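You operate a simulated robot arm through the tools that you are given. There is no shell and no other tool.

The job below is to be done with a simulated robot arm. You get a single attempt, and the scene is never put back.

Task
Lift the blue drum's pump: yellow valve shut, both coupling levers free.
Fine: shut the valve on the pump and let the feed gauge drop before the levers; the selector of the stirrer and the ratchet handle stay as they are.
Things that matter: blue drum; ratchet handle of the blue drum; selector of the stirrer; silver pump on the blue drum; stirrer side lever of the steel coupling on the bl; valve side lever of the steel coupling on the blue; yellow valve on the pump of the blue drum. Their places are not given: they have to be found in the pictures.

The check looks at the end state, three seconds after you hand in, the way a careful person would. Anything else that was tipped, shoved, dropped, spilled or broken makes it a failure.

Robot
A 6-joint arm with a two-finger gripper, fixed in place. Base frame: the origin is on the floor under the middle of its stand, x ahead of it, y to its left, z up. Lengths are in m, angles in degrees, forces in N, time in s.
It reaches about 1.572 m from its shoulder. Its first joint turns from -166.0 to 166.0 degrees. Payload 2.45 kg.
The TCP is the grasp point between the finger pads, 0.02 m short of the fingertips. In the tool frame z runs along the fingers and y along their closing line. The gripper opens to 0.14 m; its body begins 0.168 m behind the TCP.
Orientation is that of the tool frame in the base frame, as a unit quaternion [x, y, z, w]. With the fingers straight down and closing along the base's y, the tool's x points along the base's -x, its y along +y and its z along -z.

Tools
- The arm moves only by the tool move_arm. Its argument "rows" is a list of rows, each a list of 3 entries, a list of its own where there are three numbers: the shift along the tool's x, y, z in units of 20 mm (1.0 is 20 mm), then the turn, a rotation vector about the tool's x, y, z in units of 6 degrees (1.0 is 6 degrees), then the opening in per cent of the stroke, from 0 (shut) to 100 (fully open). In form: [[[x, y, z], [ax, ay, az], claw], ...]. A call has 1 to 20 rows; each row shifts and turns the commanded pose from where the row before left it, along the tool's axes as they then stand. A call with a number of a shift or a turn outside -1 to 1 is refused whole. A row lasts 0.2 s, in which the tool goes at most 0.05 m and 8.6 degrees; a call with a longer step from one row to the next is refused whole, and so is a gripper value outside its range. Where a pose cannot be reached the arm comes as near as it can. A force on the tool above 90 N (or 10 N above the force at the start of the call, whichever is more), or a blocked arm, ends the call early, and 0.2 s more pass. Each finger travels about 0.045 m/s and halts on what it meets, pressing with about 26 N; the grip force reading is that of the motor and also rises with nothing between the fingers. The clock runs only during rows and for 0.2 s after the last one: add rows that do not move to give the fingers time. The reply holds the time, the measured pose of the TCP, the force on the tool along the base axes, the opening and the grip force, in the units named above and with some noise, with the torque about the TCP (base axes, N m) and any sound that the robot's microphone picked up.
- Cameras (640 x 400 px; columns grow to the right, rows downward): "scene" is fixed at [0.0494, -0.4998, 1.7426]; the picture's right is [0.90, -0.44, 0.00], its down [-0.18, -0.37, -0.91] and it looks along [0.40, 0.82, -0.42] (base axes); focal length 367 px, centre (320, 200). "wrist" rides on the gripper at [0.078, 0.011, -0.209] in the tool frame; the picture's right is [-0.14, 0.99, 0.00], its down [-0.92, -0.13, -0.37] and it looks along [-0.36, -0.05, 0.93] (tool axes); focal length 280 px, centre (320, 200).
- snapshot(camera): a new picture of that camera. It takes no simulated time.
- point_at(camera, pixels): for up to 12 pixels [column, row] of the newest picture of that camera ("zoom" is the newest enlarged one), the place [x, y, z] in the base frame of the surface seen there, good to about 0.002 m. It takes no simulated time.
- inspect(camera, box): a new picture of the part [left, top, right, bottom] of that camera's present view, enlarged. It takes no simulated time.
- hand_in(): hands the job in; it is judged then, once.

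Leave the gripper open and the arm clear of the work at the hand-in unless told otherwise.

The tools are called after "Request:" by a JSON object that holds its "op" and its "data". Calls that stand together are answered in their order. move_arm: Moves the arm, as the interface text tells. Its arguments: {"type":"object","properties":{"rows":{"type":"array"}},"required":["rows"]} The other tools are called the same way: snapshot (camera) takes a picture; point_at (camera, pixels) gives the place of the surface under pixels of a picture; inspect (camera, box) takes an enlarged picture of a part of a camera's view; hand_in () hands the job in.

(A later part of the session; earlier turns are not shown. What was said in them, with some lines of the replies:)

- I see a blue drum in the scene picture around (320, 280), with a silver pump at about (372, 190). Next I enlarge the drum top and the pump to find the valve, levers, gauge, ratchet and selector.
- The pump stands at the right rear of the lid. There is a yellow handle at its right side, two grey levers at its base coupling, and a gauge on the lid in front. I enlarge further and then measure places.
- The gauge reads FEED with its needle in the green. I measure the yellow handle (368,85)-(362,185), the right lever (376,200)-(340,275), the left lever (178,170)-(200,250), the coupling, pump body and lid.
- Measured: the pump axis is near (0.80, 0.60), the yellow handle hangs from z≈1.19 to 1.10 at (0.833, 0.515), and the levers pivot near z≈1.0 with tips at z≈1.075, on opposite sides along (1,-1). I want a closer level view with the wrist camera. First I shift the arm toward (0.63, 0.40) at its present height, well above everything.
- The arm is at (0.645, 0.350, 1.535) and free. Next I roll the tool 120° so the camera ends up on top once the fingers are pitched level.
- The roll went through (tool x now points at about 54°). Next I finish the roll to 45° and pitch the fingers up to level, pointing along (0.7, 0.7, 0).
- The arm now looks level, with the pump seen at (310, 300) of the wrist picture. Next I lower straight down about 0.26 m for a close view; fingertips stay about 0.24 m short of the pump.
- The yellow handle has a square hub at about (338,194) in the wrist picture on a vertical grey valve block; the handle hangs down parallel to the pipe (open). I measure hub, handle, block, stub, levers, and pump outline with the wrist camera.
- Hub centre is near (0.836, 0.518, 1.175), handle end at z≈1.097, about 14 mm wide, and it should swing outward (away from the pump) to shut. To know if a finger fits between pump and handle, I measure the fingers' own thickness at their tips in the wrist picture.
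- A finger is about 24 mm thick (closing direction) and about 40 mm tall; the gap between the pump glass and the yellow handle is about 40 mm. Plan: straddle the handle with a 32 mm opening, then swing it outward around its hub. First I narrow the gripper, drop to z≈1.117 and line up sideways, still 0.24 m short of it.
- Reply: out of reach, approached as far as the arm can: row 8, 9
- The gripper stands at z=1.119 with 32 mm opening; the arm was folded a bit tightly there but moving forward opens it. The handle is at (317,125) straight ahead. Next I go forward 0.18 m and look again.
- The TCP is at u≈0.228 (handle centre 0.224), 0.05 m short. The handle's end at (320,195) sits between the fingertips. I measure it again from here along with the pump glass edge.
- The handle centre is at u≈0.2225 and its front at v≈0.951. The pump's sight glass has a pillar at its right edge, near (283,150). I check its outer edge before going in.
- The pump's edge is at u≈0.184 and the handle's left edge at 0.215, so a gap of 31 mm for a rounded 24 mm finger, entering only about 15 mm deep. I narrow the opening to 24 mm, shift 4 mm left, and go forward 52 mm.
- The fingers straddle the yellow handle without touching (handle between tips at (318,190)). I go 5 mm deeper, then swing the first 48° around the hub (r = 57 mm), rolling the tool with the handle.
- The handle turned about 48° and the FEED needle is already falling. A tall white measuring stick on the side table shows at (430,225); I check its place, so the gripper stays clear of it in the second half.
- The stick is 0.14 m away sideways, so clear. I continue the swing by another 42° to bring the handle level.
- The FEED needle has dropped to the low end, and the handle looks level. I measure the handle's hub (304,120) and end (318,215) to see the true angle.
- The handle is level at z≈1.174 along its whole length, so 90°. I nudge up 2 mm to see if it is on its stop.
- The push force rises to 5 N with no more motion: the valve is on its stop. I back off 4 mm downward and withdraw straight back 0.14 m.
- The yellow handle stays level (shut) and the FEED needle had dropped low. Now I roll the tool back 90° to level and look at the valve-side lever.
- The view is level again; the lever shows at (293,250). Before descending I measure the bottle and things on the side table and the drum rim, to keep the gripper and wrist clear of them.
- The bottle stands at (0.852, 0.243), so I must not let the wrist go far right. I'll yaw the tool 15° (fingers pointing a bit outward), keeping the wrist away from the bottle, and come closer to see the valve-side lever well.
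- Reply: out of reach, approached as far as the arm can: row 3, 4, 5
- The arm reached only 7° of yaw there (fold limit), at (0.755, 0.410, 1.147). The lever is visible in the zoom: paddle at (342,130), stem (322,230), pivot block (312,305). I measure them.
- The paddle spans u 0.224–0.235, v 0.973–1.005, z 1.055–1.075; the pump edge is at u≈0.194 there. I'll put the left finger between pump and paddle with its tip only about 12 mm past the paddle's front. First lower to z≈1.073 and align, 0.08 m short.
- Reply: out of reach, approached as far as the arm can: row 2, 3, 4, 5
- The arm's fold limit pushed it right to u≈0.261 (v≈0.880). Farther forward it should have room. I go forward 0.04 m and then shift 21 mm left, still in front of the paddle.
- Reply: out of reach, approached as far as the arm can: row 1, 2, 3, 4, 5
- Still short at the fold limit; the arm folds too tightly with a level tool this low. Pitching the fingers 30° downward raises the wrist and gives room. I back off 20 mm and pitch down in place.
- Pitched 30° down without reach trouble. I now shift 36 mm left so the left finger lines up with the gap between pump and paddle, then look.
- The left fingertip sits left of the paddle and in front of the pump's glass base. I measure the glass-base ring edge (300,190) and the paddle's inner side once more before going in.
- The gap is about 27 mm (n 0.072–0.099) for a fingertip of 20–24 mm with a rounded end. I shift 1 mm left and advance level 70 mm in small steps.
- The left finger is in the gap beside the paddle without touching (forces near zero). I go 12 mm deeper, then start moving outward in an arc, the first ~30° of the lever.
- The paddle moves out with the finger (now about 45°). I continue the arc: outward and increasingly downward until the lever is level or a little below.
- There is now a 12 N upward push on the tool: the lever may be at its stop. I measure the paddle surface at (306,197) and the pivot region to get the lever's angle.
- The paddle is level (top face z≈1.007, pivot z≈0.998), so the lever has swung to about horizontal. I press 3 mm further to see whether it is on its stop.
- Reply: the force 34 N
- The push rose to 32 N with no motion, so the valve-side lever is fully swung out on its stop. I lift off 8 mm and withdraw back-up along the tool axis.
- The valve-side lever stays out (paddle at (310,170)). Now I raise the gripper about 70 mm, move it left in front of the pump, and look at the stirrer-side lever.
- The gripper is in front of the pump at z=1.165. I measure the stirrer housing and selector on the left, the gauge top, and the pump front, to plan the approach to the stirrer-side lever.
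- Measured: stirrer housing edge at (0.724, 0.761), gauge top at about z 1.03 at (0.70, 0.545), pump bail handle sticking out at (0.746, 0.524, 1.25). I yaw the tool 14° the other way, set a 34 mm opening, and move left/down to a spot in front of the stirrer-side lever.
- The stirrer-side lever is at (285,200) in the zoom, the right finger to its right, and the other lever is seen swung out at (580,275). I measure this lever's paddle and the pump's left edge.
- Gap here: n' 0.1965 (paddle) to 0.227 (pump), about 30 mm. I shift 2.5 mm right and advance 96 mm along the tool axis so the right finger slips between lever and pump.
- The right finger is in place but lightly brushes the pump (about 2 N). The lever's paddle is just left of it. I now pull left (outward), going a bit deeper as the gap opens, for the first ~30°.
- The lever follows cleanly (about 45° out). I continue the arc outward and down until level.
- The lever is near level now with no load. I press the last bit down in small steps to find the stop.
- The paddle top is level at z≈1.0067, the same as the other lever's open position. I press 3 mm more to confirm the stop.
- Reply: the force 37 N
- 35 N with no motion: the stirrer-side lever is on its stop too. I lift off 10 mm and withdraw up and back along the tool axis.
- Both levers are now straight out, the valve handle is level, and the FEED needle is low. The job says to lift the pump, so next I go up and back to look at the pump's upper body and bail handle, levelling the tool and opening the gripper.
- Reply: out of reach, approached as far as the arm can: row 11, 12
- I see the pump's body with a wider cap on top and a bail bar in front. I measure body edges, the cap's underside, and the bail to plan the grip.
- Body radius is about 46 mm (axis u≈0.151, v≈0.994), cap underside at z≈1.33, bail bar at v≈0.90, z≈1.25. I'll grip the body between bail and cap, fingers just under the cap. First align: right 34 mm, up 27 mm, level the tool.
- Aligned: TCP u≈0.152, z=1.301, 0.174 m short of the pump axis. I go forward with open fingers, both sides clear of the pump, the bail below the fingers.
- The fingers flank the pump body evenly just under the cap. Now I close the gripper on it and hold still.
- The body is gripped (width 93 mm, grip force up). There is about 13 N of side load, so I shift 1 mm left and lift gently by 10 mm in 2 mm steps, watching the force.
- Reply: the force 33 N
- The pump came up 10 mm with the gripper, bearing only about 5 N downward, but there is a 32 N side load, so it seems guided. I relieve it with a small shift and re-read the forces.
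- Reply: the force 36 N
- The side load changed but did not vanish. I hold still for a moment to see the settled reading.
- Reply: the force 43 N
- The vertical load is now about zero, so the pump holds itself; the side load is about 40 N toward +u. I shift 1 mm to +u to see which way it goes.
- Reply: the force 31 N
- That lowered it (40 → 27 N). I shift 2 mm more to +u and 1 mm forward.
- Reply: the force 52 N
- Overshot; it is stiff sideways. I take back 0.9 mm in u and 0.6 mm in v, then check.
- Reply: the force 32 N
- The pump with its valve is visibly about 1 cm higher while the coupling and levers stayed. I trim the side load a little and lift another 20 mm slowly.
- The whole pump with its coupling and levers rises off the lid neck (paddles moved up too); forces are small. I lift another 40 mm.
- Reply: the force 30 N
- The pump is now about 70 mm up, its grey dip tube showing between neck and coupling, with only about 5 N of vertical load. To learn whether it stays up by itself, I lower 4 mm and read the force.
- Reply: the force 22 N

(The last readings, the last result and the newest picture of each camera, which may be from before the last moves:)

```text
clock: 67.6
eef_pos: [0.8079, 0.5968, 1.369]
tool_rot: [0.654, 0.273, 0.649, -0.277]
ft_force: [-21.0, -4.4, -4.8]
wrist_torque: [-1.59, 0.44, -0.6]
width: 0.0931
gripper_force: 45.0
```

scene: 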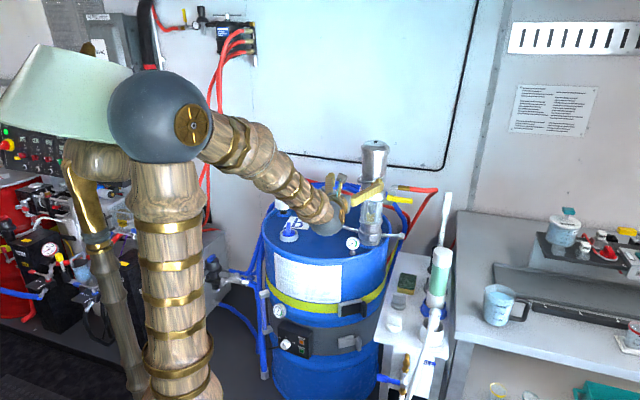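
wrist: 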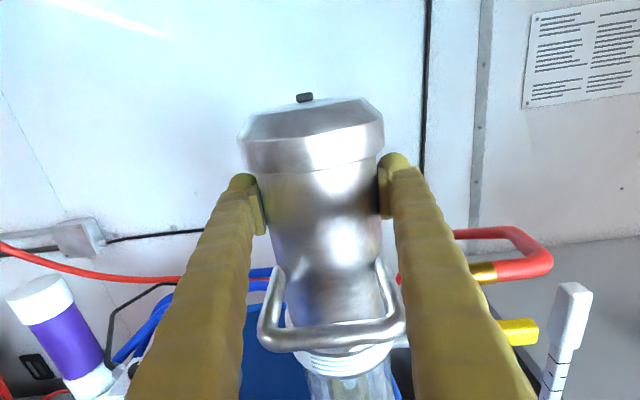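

Lowering gives +5 N and raising −5 N: no net weight is felt, only friction, so the pump stays where it is put. I continue lifting by 30 mm, watching for an upper stop.

Request:
{"op": "move_arm", "data": {"rows": [[[0.25, 0, 0], [0, 0, 0], 0], [[0.25, 0, 0], [0, 0, 0], 0], [[0.25, 0, 0], [0, 0, 0], 0], [[0.25, 0, 0], [0, 0, 0], 0], [[0.25, 0, 0], [0, 0, 0], 0], [[0.25, 0, 0], [0, 0, 0], 0]]}}

Request:
{"op": "inspect", "data": {"camera": "scene", "box": [320, 100, 448, 260]}}

```text
clock: 69.0
eef_pos: [0.8083, 0.5955, 1.4018]
tool_rot: [0.653, 0.274, 0.649, -0.278]
ft_force: [-39.6, -24.6, -6.4]
wrist_torque: [-0.64, -1.0, -0.14]
width: 0.0933
gripper_force: 44.8
```

```text
2.50 times, centred on (384, 180) of scene
```

zoom: 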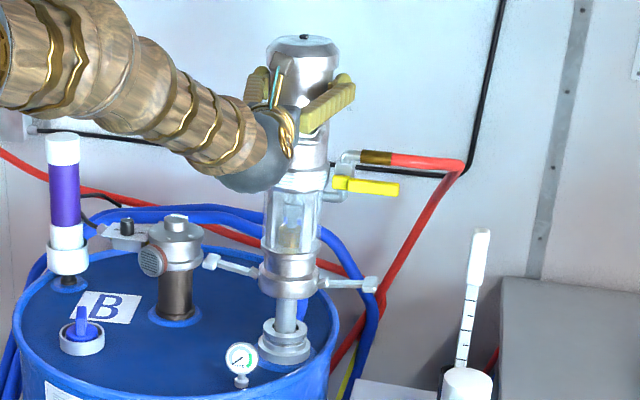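

Lifted about 100 mm; vertical load still just friction. I trim 0.7 mm backward to ease the side load and lift 30 mm more.

Request:
{"op": "move_arm", "data": {"rows": [[[0, -0.015, -0.035], [0, 0, 0], 0], [[0.25, 0, 0], [0, 0, 0], 0], [[0.25, 0, 0], [0, 0, 0], 0], [[0.25, 0, 0], [0, 0, 0], 0], [[0.25, 0, 0], [0, 0, 0], 0], [[0.25, 0, 0], [0, 0, 0], 0], [[0.25, 0, 0], [0, 0, 0], 0]]}}

Request:
{"op": "snapshot", "data": {"camera": "wrist"}}

Request:
{"op": "inspect", "data": {"camera": "scene", "box": [320, 100, 448, 260]}}

```text
clock: 70.3
eef_pos: [0.8091, 0.5982, 1.4135]
tool_rot: [0.657, 0.275, 0.645, -0.275]
ft_force: [4.5, 7.6, -1.0]
wrist_torque: [-1.88, -1.39, -0.08]
width: 0.0938
gripper_force: 45.2
stopped in row 6: the force on the tool passed its limit at 94 N (the readings are from after the stop); the commanded pose is now the measured one
```

```text
taken
```

wrist: 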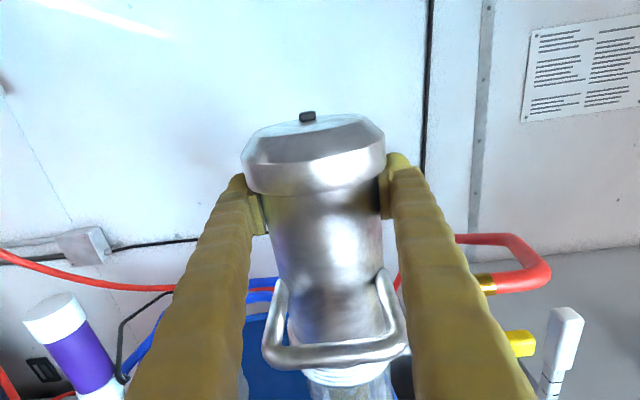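

```text
2.50 times, centred on (384, 180) of scene
```

zoom: 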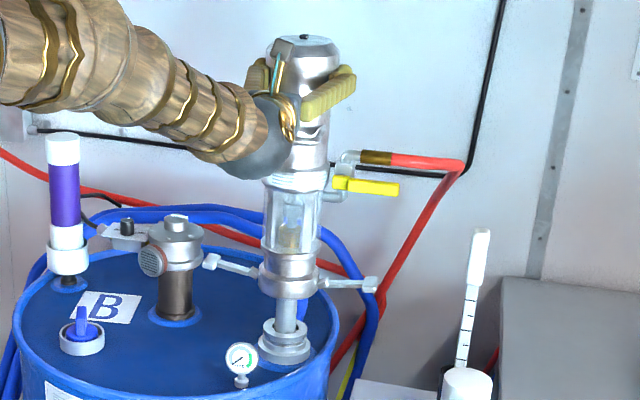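

The lift hit its upper stop: the pump stayed at about +100 mm while the fingers slid up to the cap, and the call ended. The loads are small now. I lower the fingers 6 mm off the cap, and then ease the grip just slightly to check the pump holds itself.

Request:
{"op": "move_arm", "data": {"rows": [[[0, 0, 0], [0, 0, 0], 66], [[0, 0, 0], [0, 0, 0], 68]]}}

Request:
{"op": "snapshot", "data": {"camera": "wrist"}}

Request:
{"op": "inspect", "data": {"camera": "scene", "box": [320, 100, 448, 260]}}

```text
clock: 71.0
eef_pos: [0.8097, 0.5964, 1.413]
tool_rot: [0.658, 0.274, 0.645, -0.275]
ft_force: [-1.6, 1.7, -7.0]
wrist_torque: [-0.34, -0.25, -0.01]
width: 0.0965
gripper_force: 1.0
```

```text
taken
```

wrist: 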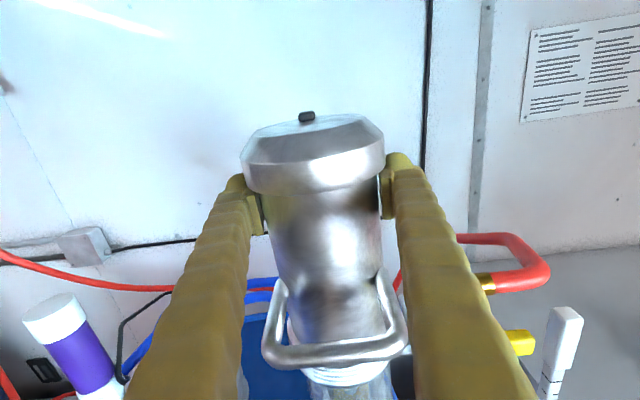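

```text
2.50 times, centred on (384, 180) of scene
```

zoom: 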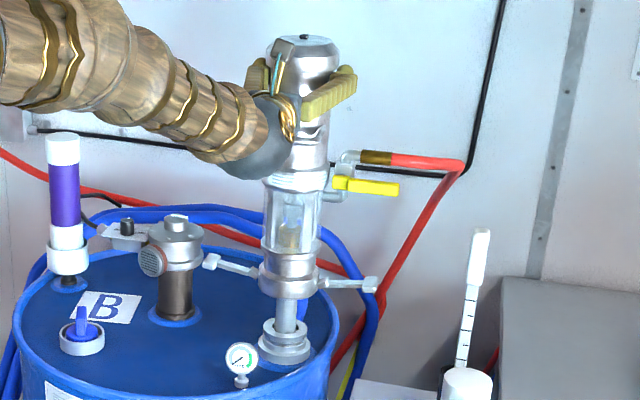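

The grip is released (97 mm opening), and the pump has not dropped; 7 N remains, perhaps the cap's edge touching the finger tops. I lower the fingers 3 mm and see whether the pump stays up.

Request:
{"op": "move_arm", "data": {"rows": [[[-0.15, 0, 0], [0, 0, 0], 69], [[0, 0, 0], [0, 0, 0], 69]]}}

Request:
{"op": "snapshot", "data": {"camera": "wrist"}}

Request:
{"op": "inspect", "data": {"camera": "scene", "box": [320, 100, 448, 260]}}

```text
clock: 71.5
eef_pos: [0.8095, 0.5978, 1.4117]
tool_rot: [0.658, 0.275, 0.645, -0.276]
ft_force: [0.3, 0.4, -0.4]
wrist_torque: [0.0, 0.01, -0.01]
width: 0.0964
gripper_force: 0.1
```

```text
taken
```

wrist: 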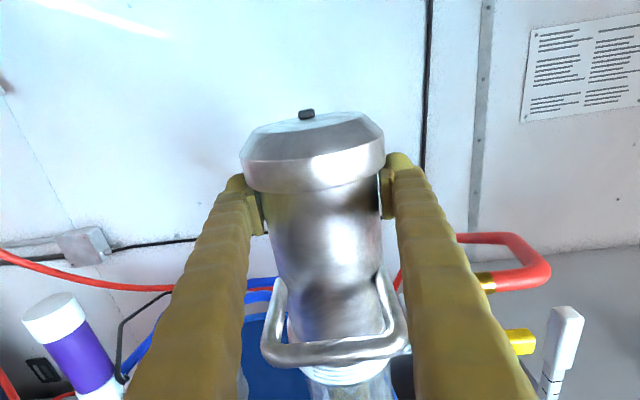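

```text
2.50 times, centred on (384, 180) of scene
```

zoom: 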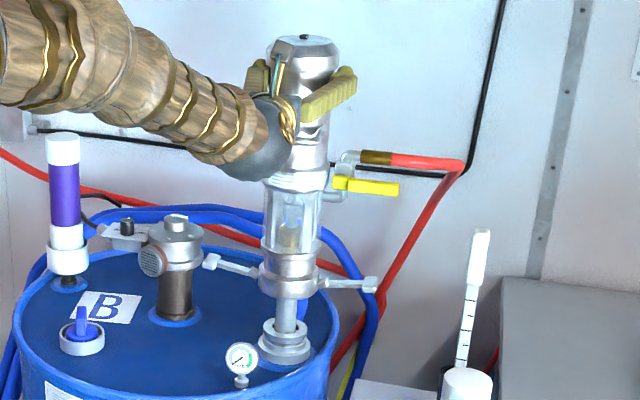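

No load at all, and the pump stays up on its own. I open fully and withdraw straight back 0.22 m.

Request:
{"op": "move_arm", "data": {"rows": [[[0, 0, 0], [0, 0, 0], 80], [[0, 0, 0], [0, 0, 0], 100], [[0, 0, 0], [0, 0, 0], 100], [[0, 0, -0.5], [0, 0, 0], 100], [[0, 0, -1], [0, 0, 0], 100], [[0, 0, -1], [0, 0, 0], 100], [[0, 0, -1], [0, 0, 0], 100], [[0, 0, -1], [0, 0, 0], 100], [[0, 0, -1], [0, 0, 0], 100], [[0, 0, -1], [0, 0, 0], 100], [[0, 0, -1], [0, 0, 0], 100], [[0, 0, -1], [0, 0, 0], 100], [[0, 0, -1], [0, 0, 0], 100], [[0, 0, -1], [0, 0, 0], 100]]}}

Request:
{"op": "snapshot", "data": {"camera": "wrist"}}

Request:
{"op": "snapshot", "data": {"camera": "scene"}}

```text
clock: 74.5
eef_pos: [0.663, 0.4454, 1.4142]
tool_rot: [0.657, 0.275, 0.646, -0.276]
ft_force: [-0.3, 0.5, 0.1]
wrist_torque: [-0.03, 0.01, -0.02]
width: 0.1399
gripper_force: 0.1
```

```text
taken
```

wrist: 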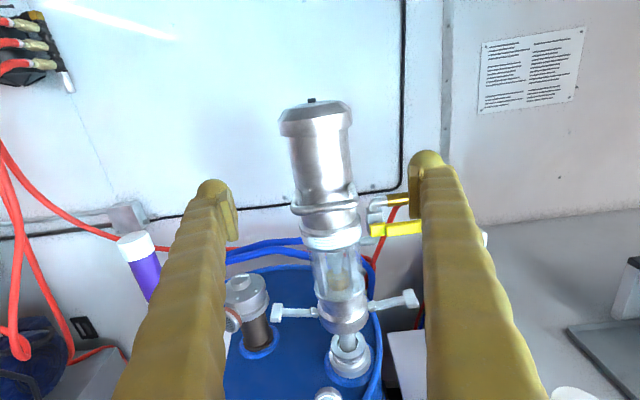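

```text
taken
```

scene: 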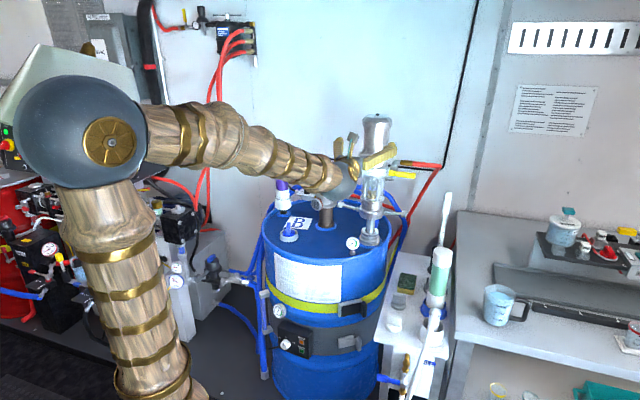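

The pump stays raised with levers out and valve shut. I move the arm further up and back so it is well clear, then check everything.

Request:
{"op": "move_arm", "data": {"rows": [[[0.9, 0.3, -0.7], [0, 0, 0], 100], [[0.9, 0.3, -0.7], [0, 0, 0], 100], [[0.9, 0.3, -0.7], [0, 0, 0], 100], [[0.9, 0.3, -0.7], [0, 0, 0], 100], [[0.9, 0.3, -0.7], [0, 0, 0], 100], [[0.9, 0.3, -0.7], [0, 0, 0], 100], [[0.9, 0.3, -0.7], [0, 0, 0], 100], [[0.9, 0.3, -0.7], [0, 0, 0], 100]]}}

Request:
{"op": "snapshot", "data": {"camera": "scene"}}

Request:
{"op": "inspect", "data": {"camera": "scene", "box": [320, 100, 448, 260]}}

Request:
{"op": "inspect", "data": {"camera": "scene", "box": [240, 140, 420, 400]}}

Request:
{"op": "snapshot", "data": {"camera": "wrist"}}

```text
clock: 76.3
eef_pos: [0.6219, 0.3325, 1.5611]
tool_rot: [0.658, 0.275, 0.645, -0.276]
ft_force: [0.8, -0.8, 1.2]
wrist_torque: [0.03, -0.01, 0.03]
width: 0.1401
gripper_force: 0.0
```

```text
taken
```

scene: 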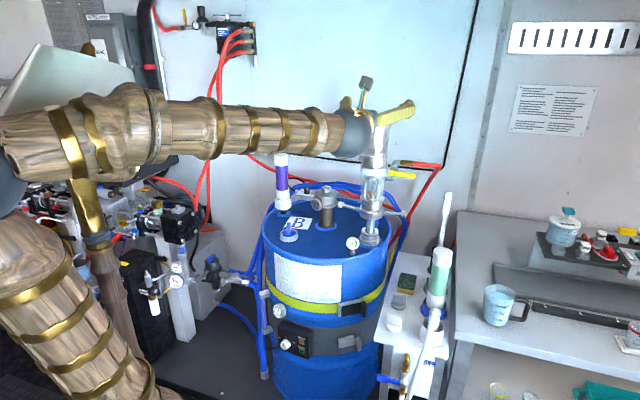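

```text
2.50 times, centred on (384, 180) of scene
```

zoom: 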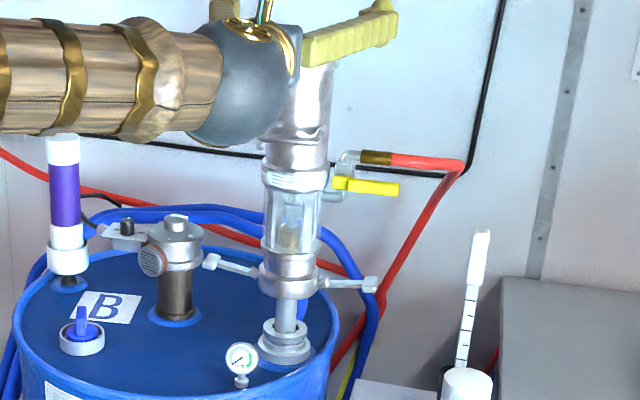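

```text
1.54 times, centred on (330, 270) of scene
```

zoom: 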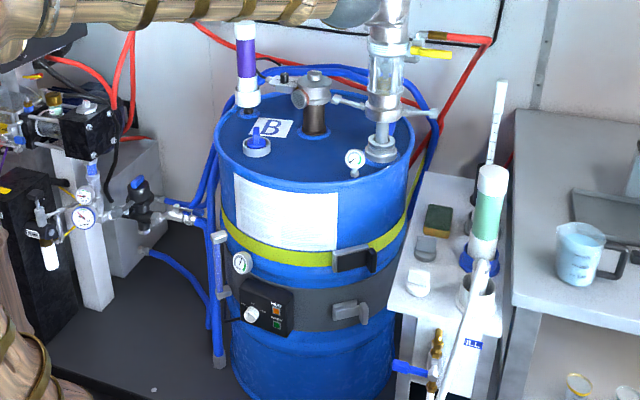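

```text
taken
```

wrist: 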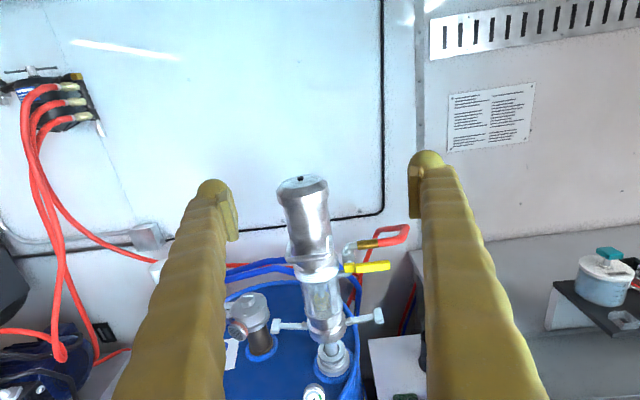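

The final check looks right:
- The pump is up about 100 mm and steady, in the same pixels as 5 s ago.
- Both levers are straight out, the yellow handle is level (shut), and the FEED needle is low.
- The stirrer's selector and the ratchet handle look unchanged, and the side-table items are in place.
- The gripper is open and the arm is clear.

I hand in now.

Request:
{"op": "hand_in", "data": {}}

```text
The job is handed in.
```

The blue drum's pump is lifted about 100 mm, up to its upper stop, and it stays there on its own. I've handed the job in; no verdict has come back.

- **Valve:** I shut the yellow valve first, turning it 90° onto its stop. The feed gauge needle dropped to the low end before I touched the levers.
- **Levers:** Both coupling levers are swung straight out to their stops.
- **Lift:** The task didn't say how high, so I went to the stop. On reaching it, the force on the tool passed its limit (94 N) and the fingers slid up about 12 mm to the cap. The pump itself didn't move, and I saw no damage.
- **Left alone:** The stirrer's selector, the ratchet handle and the side-table items looked unchanged in the last pictures.
- **Arm:** The gripper is open and the arm is clear of the pump.
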